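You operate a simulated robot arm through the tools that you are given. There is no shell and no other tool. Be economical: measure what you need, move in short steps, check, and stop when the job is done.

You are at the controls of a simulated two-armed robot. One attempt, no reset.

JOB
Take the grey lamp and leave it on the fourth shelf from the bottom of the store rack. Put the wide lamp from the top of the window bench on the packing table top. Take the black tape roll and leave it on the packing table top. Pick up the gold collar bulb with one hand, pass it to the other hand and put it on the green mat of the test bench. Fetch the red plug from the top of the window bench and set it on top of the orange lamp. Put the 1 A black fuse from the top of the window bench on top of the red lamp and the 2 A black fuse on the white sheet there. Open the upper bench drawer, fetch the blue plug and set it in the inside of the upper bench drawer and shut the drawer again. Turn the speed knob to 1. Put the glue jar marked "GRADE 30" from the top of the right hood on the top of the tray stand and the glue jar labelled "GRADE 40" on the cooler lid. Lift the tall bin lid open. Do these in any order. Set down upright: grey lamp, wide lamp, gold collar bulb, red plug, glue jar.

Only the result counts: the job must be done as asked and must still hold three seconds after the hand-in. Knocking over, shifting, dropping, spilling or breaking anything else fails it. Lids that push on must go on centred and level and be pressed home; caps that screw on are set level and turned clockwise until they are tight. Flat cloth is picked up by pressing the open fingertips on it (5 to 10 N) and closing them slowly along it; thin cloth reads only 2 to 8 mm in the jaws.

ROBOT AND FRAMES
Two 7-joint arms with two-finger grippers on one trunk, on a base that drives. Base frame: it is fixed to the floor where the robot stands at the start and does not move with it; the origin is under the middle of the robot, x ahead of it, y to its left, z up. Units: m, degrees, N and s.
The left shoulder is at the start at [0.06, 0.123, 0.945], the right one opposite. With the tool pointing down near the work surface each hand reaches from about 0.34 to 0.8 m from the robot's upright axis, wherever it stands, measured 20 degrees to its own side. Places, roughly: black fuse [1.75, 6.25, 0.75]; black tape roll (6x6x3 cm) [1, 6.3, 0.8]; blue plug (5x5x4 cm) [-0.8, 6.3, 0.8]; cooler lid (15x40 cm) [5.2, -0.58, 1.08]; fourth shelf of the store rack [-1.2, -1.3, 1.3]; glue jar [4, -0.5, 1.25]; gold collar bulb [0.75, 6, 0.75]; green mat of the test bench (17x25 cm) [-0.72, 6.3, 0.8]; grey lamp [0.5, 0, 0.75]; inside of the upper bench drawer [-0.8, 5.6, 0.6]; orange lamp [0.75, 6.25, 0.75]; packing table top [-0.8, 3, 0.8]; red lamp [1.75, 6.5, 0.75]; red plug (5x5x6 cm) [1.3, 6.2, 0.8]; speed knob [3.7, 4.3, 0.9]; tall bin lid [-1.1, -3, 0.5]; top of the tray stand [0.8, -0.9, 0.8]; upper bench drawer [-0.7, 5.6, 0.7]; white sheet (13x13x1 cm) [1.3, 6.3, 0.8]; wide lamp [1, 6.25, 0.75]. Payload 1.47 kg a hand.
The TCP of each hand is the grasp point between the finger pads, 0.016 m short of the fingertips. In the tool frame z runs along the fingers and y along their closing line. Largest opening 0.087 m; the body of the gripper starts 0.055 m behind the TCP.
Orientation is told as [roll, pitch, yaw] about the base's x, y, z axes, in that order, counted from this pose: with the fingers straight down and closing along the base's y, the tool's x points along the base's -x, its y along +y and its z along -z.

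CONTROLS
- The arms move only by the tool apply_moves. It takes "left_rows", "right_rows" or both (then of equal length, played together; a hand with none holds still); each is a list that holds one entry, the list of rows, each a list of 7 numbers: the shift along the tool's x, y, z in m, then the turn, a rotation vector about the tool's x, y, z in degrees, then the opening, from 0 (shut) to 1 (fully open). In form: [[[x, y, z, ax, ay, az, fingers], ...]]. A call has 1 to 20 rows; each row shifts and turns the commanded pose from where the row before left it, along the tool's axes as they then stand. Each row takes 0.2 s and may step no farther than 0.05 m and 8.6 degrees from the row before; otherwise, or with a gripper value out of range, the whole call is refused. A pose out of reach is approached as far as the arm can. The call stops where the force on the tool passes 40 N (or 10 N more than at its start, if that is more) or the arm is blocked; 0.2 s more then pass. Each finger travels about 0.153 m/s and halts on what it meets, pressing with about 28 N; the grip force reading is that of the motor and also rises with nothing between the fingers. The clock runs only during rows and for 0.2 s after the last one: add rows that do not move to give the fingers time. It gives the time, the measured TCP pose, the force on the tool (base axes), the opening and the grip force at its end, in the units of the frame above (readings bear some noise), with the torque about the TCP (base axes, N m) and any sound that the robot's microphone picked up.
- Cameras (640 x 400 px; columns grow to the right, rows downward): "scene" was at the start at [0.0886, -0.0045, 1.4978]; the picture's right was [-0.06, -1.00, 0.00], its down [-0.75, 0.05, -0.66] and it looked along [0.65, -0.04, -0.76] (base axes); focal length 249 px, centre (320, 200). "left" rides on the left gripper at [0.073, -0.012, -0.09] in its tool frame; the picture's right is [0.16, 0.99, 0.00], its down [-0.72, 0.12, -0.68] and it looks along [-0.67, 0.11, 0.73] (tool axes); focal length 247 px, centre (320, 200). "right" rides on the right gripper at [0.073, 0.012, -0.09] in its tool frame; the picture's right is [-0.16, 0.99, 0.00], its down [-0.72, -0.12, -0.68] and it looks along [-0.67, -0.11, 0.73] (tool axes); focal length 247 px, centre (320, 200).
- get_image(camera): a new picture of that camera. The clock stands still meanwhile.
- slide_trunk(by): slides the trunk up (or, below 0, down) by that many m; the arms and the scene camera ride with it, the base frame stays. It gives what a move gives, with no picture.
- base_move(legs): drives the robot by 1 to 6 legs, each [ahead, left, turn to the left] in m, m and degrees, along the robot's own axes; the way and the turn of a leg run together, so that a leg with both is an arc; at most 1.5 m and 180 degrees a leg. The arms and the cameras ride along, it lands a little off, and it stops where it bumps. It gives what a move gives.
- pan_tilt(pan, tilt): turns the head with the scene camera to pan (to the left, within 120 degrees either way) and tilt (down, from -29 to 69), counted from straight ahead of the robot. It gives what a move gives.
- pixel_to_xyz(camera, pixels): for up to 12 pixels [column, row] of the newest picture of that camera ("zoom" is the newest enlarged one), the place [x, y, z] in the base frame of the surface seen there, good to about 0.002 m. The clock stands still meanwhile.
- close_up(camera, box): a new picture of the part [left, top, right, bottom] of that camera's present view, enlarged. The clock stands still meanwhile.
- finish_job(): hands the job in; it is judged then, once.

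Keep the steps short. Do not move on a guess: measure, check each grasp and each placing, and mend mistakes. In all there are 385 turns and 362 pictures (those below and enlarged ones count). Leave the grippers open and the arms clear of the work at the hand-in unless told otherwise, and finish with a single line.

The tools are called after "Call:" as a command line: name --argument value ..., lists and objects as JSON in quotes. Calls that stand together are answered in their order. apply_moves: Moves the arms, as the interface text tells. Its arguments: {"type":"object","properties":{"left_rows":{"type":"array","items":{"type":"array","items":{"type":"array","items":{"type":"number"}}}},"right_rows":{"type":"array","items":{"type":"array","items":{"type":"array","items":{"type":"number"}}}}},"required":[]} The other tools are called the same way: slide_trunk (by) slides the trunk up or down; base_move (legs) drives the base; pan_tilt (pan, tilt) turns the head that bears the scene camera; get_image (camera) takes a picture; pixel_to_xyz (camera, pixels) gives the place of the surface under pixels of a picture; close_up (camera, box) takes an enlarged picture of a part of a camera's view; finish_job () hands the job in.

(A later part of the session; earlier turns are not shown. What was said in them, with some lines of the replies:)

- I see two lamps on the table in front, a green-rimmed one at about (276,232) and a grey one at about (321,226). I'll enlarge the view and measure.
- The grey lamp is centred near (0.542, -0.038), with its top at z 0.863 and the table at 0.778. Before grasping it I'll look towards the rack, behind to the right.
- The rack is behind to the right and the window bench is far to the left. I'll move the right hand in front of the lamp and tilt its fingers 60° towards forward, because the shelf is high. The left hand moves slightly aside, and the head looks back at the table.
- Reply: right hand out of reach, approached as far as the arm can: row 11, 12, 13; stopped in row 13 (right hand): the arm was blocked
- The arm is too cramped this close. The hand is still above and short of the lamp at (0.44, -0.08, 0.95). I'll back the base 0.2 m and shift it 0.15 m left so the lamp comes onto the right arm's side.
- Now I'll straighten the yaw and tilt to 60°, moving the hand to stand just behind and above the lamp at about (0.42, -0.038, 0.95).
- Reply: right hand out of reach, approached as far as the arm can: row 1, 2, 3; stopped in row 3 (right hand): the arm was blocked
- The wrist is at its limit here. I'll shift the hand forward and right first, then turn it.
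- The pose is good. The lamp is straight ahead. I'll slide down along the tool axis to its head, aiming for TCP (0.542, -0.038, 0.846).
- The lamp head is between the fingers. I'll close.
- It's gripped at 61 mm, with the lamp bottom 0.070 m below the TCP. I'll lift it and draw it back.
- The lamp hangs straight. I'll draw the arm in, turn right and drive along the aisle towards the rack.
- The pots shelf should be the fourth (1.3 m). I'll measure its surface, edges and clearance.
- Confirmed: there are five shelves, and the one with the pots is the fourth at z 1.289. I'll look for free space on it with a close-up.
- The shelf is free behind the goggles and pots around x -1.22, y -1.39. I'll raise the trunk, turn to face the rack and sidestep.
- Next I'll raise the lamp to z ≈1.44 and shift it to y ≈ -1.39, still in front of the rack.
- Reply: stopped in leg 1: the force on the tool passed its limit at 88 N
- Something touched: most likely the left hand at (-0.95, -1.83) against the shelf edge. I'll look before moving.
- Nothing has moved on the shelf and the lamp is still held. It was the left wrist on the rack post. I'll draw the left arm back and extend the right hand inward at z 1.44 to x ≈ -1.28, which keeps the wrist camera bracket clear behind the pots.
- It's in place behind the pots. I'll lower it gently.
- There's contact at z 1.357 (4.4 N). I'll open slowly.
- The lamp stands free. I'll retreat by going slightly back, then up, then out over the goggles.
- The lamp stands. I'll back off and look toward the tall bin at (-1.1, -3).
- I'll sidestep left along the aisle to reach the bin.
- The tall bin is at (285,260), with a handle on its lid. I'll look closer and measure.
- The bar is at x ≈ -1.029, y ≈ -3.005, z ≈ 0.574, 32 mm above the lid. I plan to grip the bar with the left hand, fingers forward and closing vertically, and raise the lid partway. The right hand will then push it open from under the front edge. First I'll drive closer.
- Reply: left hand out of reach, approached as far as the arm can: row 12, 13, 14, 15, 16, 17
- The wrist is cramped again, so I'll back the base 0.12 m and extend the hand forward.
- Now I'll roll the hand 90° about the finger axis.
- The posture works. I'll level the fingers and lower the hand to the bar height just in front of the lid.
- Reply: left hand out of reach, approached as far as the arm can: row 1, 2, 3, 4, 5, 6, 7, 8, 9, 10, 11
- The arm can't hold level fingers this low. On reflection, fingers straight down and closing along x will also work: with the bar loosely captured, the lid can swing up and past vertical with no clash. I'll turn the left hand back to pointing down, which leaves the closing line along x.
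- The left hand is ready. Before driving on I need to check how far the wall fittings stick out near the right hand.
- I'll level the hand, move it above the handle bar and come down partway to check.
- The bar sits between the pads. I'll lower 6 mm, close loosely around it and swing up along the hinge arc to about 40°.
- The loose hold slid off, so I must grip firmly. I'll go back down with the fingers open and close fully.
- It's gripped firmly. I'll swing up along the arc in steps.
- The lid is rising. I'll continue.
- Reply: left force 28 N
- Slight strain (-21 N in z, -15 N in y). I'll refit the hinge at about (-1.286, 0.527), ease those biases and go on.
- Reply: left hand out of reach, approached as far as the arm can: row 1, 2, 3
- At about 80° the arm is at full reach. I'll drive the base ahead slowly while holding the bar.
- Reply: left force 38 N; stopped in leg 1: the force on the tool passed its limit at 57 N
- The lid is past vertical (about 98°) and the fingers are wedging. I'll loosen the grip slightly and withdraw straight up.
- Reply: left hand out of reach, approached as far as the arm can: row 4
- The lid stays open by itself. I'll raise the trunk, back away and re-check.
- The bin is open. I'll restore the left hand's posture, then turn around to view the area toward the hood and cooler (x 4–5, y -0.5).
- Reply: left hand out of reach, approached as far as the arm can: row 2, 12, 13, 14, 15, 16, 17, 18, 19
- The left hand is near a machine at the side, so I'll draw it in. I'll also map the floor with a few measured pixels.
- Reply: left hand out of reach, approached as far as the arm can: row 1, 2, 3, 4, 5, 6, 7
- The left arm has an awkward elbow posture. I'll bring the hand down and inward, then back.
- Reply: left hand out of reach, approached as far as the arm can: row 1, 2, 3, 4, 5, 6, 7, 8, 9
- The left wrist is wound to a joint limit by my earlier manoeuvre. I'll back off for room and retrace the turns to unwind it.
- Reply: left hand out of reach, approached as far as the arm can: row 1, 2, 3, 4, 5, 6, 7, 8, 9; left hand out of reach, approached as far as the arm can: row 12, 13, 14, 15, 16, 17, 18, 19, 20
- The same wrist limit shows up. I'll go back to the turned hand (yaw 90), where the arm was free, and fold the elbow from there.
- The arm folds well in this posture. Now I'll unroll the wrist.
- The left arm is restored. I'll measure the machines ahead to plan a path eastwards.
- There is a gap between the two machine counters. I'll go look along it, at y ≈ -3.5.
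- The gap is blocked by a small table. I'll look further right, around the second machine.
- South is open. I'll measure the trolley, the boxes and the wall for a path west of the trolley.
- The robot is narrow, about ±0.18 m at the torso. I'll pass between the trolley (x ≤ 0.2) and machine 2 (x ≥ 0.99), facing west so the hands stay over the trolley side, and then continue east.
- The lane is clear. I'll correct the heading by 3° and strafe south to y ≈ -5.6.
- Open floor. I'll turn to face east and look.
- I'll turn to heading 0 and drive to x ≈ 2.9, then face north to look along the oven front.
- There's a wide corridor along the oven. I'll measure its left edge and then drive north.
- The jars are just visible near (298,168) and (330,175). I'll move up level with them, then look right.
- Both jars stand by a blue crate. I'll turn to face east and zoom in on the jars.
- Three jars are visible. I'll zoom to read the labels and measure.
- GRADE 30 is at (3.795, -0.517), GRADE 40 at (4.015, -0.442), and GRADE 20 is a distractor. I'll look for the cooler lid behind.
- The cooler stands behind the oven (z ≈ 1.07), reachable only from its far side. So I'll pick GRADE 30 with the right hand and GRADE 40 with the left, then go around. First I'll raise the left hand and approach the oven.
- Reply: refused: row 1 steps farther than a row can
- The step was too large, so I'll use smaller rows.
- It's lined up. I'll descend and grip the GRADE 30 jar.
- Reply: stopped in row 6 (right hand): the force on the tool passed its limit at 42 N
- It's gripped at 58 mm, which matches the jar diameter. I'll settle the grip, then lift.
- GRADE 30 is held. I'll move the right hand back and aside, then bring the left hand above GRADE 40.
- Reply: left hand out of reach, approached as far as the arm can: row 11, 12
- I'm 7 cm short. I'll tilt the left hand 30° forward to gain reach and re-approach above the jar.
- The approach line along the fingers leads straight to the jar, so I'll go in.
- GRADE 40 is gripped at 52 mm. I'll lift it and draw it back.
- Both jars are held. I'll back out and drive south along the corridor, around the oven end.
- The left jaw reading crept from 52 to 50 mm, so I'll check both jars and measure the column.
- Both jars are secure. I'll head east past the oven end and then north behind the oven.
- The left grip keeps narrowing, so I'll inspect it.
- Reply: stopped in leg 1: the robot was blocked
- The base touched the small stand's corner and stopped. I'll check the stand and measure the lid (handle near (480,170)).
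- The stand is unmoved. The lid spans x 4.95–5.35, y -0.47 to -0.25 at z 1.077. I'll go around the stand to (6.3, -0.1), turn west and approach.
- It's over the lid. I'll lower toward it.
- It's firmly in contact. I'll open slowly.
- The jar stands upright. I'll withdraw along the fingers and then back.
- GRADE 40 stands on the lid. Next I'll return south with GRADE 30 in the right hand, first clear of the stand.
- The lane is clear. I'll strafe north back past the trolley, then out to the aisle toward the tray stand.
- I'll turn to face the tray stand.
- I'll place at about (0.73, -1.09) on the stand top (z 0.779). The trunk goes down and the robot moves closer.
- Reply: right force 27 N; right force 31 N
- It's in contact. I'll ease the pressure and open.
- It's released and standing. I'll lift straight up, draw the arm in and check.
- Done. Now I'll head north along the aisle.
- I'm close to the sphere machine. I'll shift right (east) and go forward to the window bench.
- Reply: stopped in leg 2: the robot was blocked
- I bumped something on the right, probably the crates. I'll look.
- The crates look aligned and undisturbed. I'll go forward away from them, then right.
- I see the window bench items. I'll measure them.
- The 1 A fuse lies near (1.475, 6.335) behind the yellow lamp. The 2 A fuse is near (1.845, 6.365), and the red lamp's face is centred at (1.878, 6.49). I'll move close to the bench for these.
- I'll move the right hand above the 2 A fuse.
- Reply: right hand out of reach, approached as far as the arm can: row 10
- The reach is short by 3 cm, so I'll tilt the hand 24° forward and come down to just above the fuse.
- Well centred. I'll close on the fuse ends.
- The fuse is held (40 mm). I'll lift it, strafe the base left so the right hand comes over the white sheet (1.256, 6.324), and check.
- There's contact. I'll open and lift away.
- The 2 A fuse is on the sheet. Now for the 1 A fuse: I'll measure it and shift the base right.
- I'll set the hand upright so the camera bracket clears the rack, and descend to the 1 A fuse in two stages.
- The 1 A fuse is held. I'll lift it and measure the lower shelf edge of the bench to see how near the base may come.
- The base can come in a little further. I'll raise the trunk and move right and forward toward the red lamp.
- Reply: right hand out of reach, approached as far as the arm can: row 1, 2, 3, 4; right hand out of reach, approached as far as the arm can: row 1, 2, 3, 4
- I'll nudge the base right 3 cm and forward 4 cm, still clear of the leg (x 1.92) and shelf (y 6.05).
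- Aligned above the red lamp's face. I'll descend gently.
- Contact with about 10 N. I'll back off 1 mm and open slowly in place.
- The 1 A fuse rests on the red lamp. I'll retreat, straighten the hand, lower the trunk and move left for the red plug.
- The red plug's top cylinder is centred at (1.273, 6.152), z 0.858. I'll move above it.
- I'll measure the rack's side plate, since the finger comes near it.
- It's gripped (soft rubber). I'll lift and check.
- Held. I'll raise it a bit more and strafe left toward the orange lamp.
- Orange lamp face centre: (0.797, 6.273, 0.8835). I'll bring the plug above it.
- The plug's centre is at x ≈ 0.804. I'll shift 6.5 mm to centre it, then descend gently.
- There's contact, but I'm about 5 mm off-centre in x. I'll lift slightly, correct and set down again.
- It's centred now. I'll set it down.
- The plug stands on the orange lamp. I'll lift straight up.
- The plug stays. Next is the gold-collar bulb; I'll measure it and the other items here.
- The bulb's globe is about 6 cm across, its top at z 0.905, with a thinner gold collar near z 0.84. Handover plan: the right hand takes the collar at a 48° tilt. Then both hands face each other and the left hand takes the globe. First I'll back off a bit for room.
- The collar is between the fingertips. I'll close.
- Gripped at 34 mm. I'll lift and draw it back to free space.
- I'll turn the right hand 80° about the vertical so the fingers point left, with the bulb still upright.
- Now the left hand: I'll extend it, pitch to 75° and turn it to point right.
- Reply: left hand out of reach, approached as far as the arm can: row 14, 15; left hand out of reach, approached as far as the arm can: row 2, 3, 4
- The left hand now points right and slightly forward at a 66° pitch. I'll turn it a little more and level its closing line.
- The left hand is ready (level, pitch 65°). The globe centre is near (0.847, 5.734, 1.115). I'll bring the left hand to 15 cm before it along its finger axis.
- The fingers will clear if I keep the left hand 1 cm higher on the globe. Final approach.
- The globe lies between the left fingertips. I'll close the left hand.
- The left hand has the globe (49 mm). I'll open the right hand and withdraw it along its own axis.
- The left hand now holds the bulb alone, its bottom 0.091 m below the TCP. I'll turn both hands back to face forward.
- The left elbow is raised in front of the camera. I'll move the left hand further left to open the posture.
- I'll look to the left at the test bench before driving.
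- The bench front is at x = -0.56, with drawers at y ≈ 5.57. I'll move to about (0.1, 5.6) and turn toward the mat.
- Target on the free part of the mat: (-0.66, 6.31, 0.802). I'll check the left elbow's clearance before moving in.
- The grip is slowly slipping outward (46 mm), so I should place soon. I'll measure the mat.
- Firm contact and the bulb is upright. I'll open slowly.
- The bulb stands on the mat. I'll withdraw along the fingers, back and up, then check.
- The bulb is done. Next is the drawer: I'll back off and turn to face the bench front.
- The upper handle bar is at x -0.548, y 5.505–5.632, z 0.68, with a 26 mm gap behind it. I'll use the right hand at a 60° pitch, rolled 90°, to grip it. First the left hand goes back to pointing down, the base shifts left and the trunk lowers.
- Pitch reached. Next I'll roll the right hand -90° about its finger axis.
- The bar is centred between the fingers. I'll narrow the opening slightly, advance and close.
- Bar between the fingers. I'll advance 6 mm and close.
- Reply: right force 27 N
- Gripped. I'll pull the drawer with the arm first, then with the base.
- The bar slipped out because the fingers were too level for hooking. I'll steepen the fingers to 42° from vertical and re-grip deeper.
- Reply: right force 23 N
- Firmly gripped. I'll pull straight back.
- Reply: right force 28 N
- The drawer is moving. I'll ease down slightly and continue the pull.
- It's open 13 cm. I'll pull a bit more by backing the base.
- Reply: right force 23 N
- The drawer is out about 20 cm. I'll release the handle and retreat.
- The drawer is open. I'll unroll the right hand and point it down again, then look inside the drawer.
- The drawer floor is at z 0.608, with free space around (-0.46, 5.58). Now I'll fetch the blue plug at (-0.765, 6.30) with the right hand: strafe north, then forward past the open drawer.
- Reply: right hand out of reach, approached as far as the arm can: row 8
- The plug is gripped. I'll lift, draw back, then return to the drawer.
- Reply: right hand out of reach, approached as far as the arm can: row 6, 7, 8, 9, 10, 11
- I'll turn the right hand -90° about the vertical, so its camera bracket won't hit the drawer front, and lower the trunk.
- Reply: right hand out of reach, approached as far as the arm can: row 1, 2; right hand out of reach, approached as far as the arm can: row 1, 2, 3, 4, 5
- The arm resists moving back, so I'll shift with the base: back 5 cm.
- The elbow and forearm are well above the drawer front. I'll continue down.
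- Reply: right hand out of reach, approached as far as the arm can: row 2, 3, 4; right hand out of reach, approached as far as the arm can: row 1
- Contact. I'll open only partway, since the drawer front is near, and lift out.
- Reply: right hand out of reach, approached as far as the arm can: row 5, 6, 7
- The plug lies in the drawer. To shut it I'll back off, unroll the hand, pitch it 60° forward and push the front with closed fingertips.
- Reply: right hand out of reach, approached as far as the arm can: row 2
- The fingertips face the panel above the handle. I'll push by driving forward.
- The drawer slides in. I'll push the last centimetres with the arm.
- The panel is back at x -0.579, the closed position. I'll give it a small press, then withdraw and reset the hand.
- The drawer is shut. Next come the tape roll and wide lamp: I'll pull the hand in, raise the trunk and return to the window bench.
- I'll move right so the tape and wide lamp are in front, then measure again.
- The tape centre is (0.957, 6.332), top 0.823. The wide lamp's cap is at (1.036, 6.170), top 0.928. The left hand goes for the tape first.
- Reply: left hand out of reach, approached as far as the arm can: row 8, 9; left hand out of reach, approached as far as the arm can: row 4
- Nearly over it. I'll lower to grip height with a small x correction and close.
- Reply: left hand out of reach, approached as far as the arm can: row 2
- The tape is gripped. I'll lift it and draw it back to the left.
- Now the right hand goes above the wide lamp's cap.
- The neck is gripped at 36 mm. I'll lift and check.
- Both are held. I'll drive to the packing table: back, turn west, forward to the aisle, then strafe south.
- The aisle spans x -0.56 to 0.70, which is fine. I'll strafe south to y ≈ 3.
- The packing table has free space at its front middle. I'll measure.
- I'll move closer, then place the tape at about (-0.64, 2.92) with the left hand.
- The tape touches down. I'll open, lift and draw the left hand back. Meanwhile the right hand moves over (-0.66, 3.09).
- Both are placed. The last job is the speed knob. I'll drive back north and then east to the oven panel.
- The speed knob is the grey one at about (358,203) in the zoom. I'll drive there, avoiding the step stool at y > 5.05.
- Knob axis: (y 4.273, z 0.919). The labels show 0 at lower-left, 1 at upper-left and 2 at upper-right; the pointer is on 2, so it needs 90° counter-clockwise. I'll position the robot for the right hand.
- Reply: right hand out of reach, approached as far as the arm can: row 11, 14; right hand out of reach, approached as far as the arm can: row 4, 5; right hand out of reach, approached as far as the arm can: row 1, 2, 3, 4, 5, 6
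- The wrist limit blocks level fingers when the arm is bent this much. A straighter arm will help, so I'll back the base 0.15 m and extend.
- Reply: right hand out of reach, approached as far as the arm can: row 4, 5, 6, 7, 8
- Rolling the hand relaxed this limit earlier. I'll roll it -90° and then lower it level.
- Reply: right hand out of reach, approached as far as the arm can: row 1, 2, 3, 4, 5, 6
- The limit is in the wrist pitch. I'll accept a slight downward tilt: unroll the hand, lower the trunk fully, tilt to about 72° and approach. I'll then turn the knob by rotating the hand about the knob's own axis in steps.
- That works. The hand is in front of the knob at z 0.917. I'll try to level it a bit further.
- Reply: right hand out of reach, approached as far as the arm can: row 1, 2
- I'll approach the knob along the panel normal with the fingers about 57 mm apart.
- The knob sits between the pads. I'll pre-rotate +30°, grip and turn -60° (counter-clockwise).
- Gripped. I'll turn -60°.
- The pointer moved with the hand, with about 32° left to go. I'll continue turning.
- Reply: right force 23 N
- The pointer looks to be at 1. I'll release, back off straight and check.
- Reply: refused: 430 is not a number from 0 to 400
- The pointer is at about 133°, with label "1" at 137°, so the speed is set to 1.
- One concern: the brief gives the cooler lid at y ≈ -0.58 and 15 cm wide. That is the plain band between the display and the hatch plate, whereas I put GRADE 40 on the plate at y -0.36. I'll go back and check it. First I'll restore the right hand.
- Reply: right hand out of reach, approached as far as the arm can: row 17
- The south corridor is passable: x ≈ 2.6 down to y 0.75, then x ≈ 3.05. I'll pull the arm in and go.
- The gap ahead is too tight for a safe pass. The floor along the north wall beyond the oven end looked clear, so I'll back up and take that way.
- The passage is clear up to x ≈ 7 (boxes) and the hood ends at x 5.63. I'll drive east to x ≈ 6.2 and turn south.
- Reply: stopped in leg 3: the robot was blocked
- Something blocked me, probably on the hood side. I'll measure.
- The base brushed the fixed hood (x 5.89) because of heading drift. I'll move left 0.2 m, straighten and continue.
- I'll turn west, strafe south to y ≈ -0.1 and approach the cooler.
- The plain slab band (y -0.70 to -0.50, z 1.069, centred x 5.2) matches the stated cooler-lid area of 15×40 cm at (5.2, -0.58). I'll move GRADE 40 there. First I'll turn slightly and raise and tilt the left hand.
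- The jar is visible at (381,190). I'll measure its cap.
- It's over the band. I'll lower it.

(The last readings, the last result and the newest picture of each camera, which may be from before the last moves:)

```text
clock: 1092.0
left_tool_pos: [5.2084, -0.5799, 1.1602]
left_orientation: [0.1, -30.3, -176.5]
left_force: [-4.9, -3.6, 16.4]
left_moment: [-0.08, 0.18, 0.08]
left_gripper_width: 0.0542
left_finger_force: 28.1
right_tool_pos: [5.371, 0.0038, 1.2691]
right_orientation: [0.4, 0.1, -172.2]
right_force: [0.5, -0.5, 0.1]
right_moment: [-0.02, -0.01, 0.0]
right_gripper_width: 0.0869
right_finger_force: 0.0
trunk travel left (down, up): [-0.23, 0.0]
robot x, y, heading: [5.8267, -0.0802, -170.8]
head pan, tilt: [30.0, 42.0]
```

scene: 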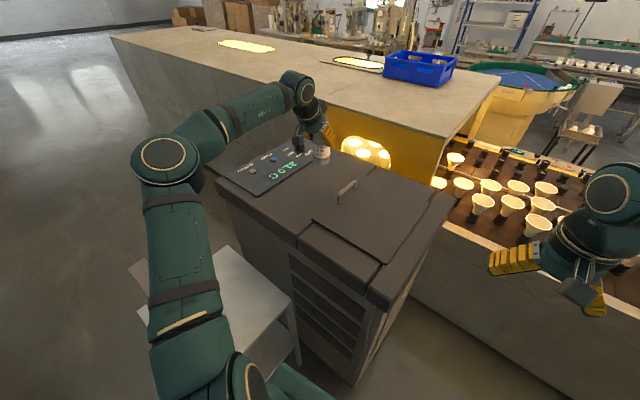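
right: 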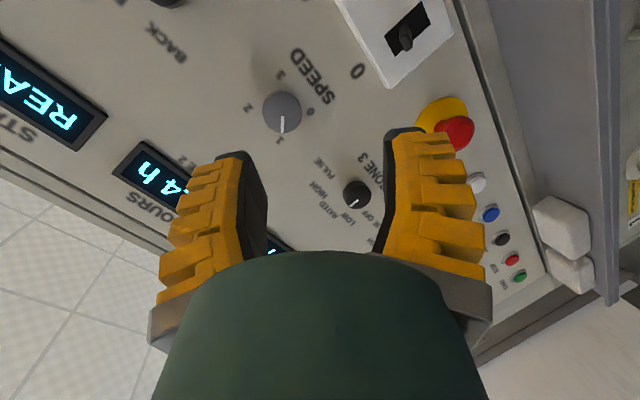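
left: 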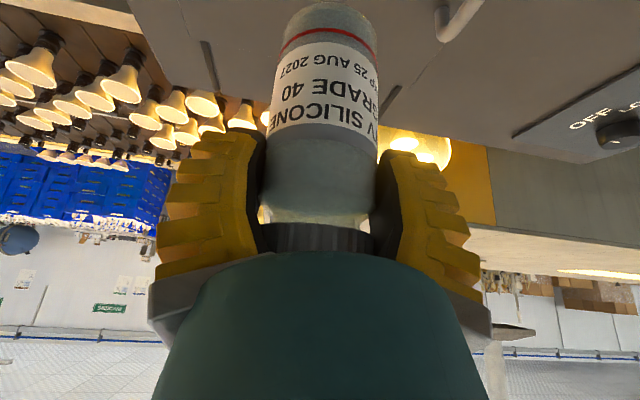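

It's in contact. I'll open slowly and withdraw along the fingers.

Call:
apply_moves --left_rows '[[[-0.0005, 0, -0.0009, 0, 0, 0, 0.4], [0, 0, 0, 0, 0, 0, 0.63], [0, 0, 0, 0, 0, 0, 0.68], [0, 0, 0, 0, 0, 0, 0.8], [0, 0, 0, 0, 0, 0, 1], [0, 0, 0, 0, 0, 0, 1], [0, 0, -0.03, 0, 0, 0, 1], [0, 0, -0.04, 0, 0, 0, 1], [0, 0, -0.04, 0, 0, 0, 1], [0, 0, -0.04, 0, 0, 0, 1], [0, 0, -0.04, 0, 0, 0, 1], [0.02, -0.03, -0.02, 0, 0, 0, 1], [0.02, -0.03, -0.02, 0, 0, 0, 1], [0.02, -0.03, -0.02, 0, 0, 0, 1], [0, 0, 0, 0, 0, 0, 1]]]'

Call:
close_up --camera "scene" --box '[220, 100, 420, 225]'

Call:
get_image --camera "scene"

```text
clock: 1095.2
left_tool_pos: [5.3785, -0.4758, 1.3427]
left_orientation: [-0.1, -30.0, -176.5]
left_force: [-0.8, 0.0, 0.5]
left_moment: [-0.01, 0.02, 0.0]
left_gripper_width: 0.0869
left_finger_force: 0.0
right_tool_pos: [5.3702, 0.0031, 1.2687]
right_orientation: [0.4, 0.1, -172.3]
right_force: [-0.6, -0.3, -0.4]
right_moment: [0.01, 0.0, -0.01]
right_gripper_width: 0.087
right_finger_force: 0.0
trunk travel left (down, up): [-0.23, 0.0]
robot x, y, heading: [5.8232, -0.082, -170.9]
head pan, tilt: [30.0, 42.0]
```

```text
3.20 times, centred on (320, 162) of scene
```

zoom: 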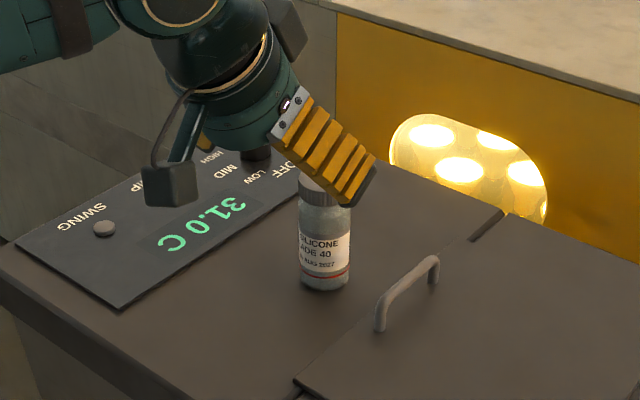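

```text
72 pictures are left
```

scene: 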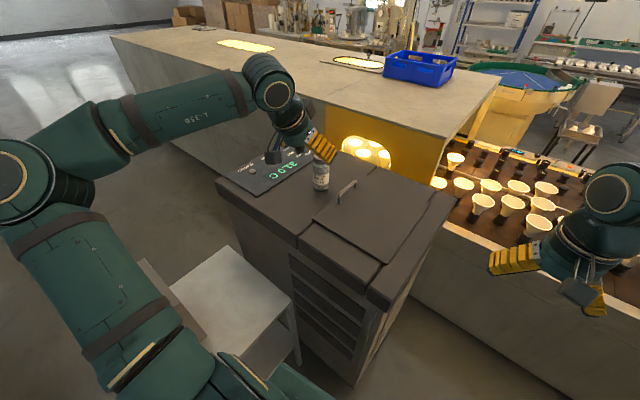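

GRADE 40 stands on the band. I'll back off and take a last look around here.

Call:
base_move --legs '[[-0.35, 0, 0]]'

Call:
pan_tilt --pan 22 --tilt 35

Call:
get_image --camera "scene"

```text
clock: 1097.5
left_tool_pos: [5.7205, -0.4218, 1.3439]
left_orientation: [-0.1, -29.9, -176.2]
left_force: [0.1, 0.9, 0.0]
left_moment: [0.01, 0.06, 0.0]
left_gripper_width: 0.0871
left_finger_force: 0.1
right_tool_pos: [5.7096, 0.0573, 1.2686]
right_orientation: [0.5, 0.1, -172.2]
right_force: [0.1, 0.0, 0.5]
right_moment: [-0.02, 0.0, 0.01]
right_gripper_width: 0.087
right_finger_force: 0.1
trunk travel left (down, up): [-0.23, 0.0]
robot x, y, heading: [6.161, -0.0252, -170.0]
head pan, tilt: [30.0, 42.0]
```

```text
clock: 1098.2
left_tool_pos: [5.7198, -0.4229, 1.3424]
left_orientation: [-0.2, -29.9, -176.3]
left_force: [0.3, 0.7, -0.6]
left_moment: [0.0, -0.01, 0.04]
left_gripper_width: 0.087
left_finger_force: 0.1
right_tool_pos: [5.7087, 0.0574, 1.2679]
right_orientation: [0.4, 0.2, -172.1]
right_force: [-0.4, 0.0, 0.4]
right_moment: [0.01, -0.05, 0.01]
right_gripper_width: 0.0873
right_finger_force: 0.0
trunk travel left (down, up): [-0.23, 0.0]
robot x, y, heading: [6.1648, -0.0284, -170.3]
head pan, tilt: [22.0, 35.0]
```

```text
71 pictures are left
```

scene: 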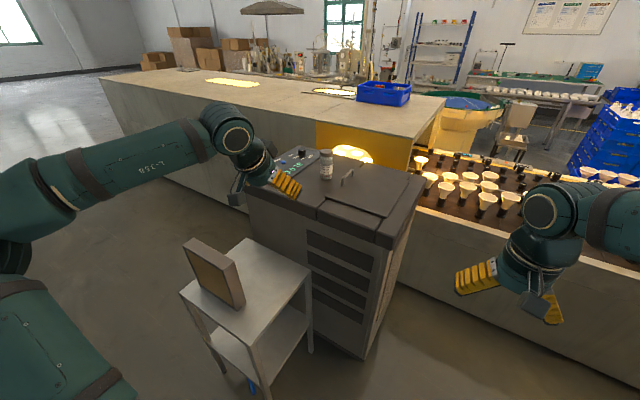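

Everything in the brief has been done. The jar stands on the cooler lid, the small stand and its box are undisturbed, both grippers are open and the arms are clear. I'm handing in.

Call:
finish_job

```text
The job is handed in.
```

I finished and handed in every task; the one I'm least sure of is GRADE 40, which I set on the plain part of the cooler top at the coordinates you gave, not on the hatch plate.
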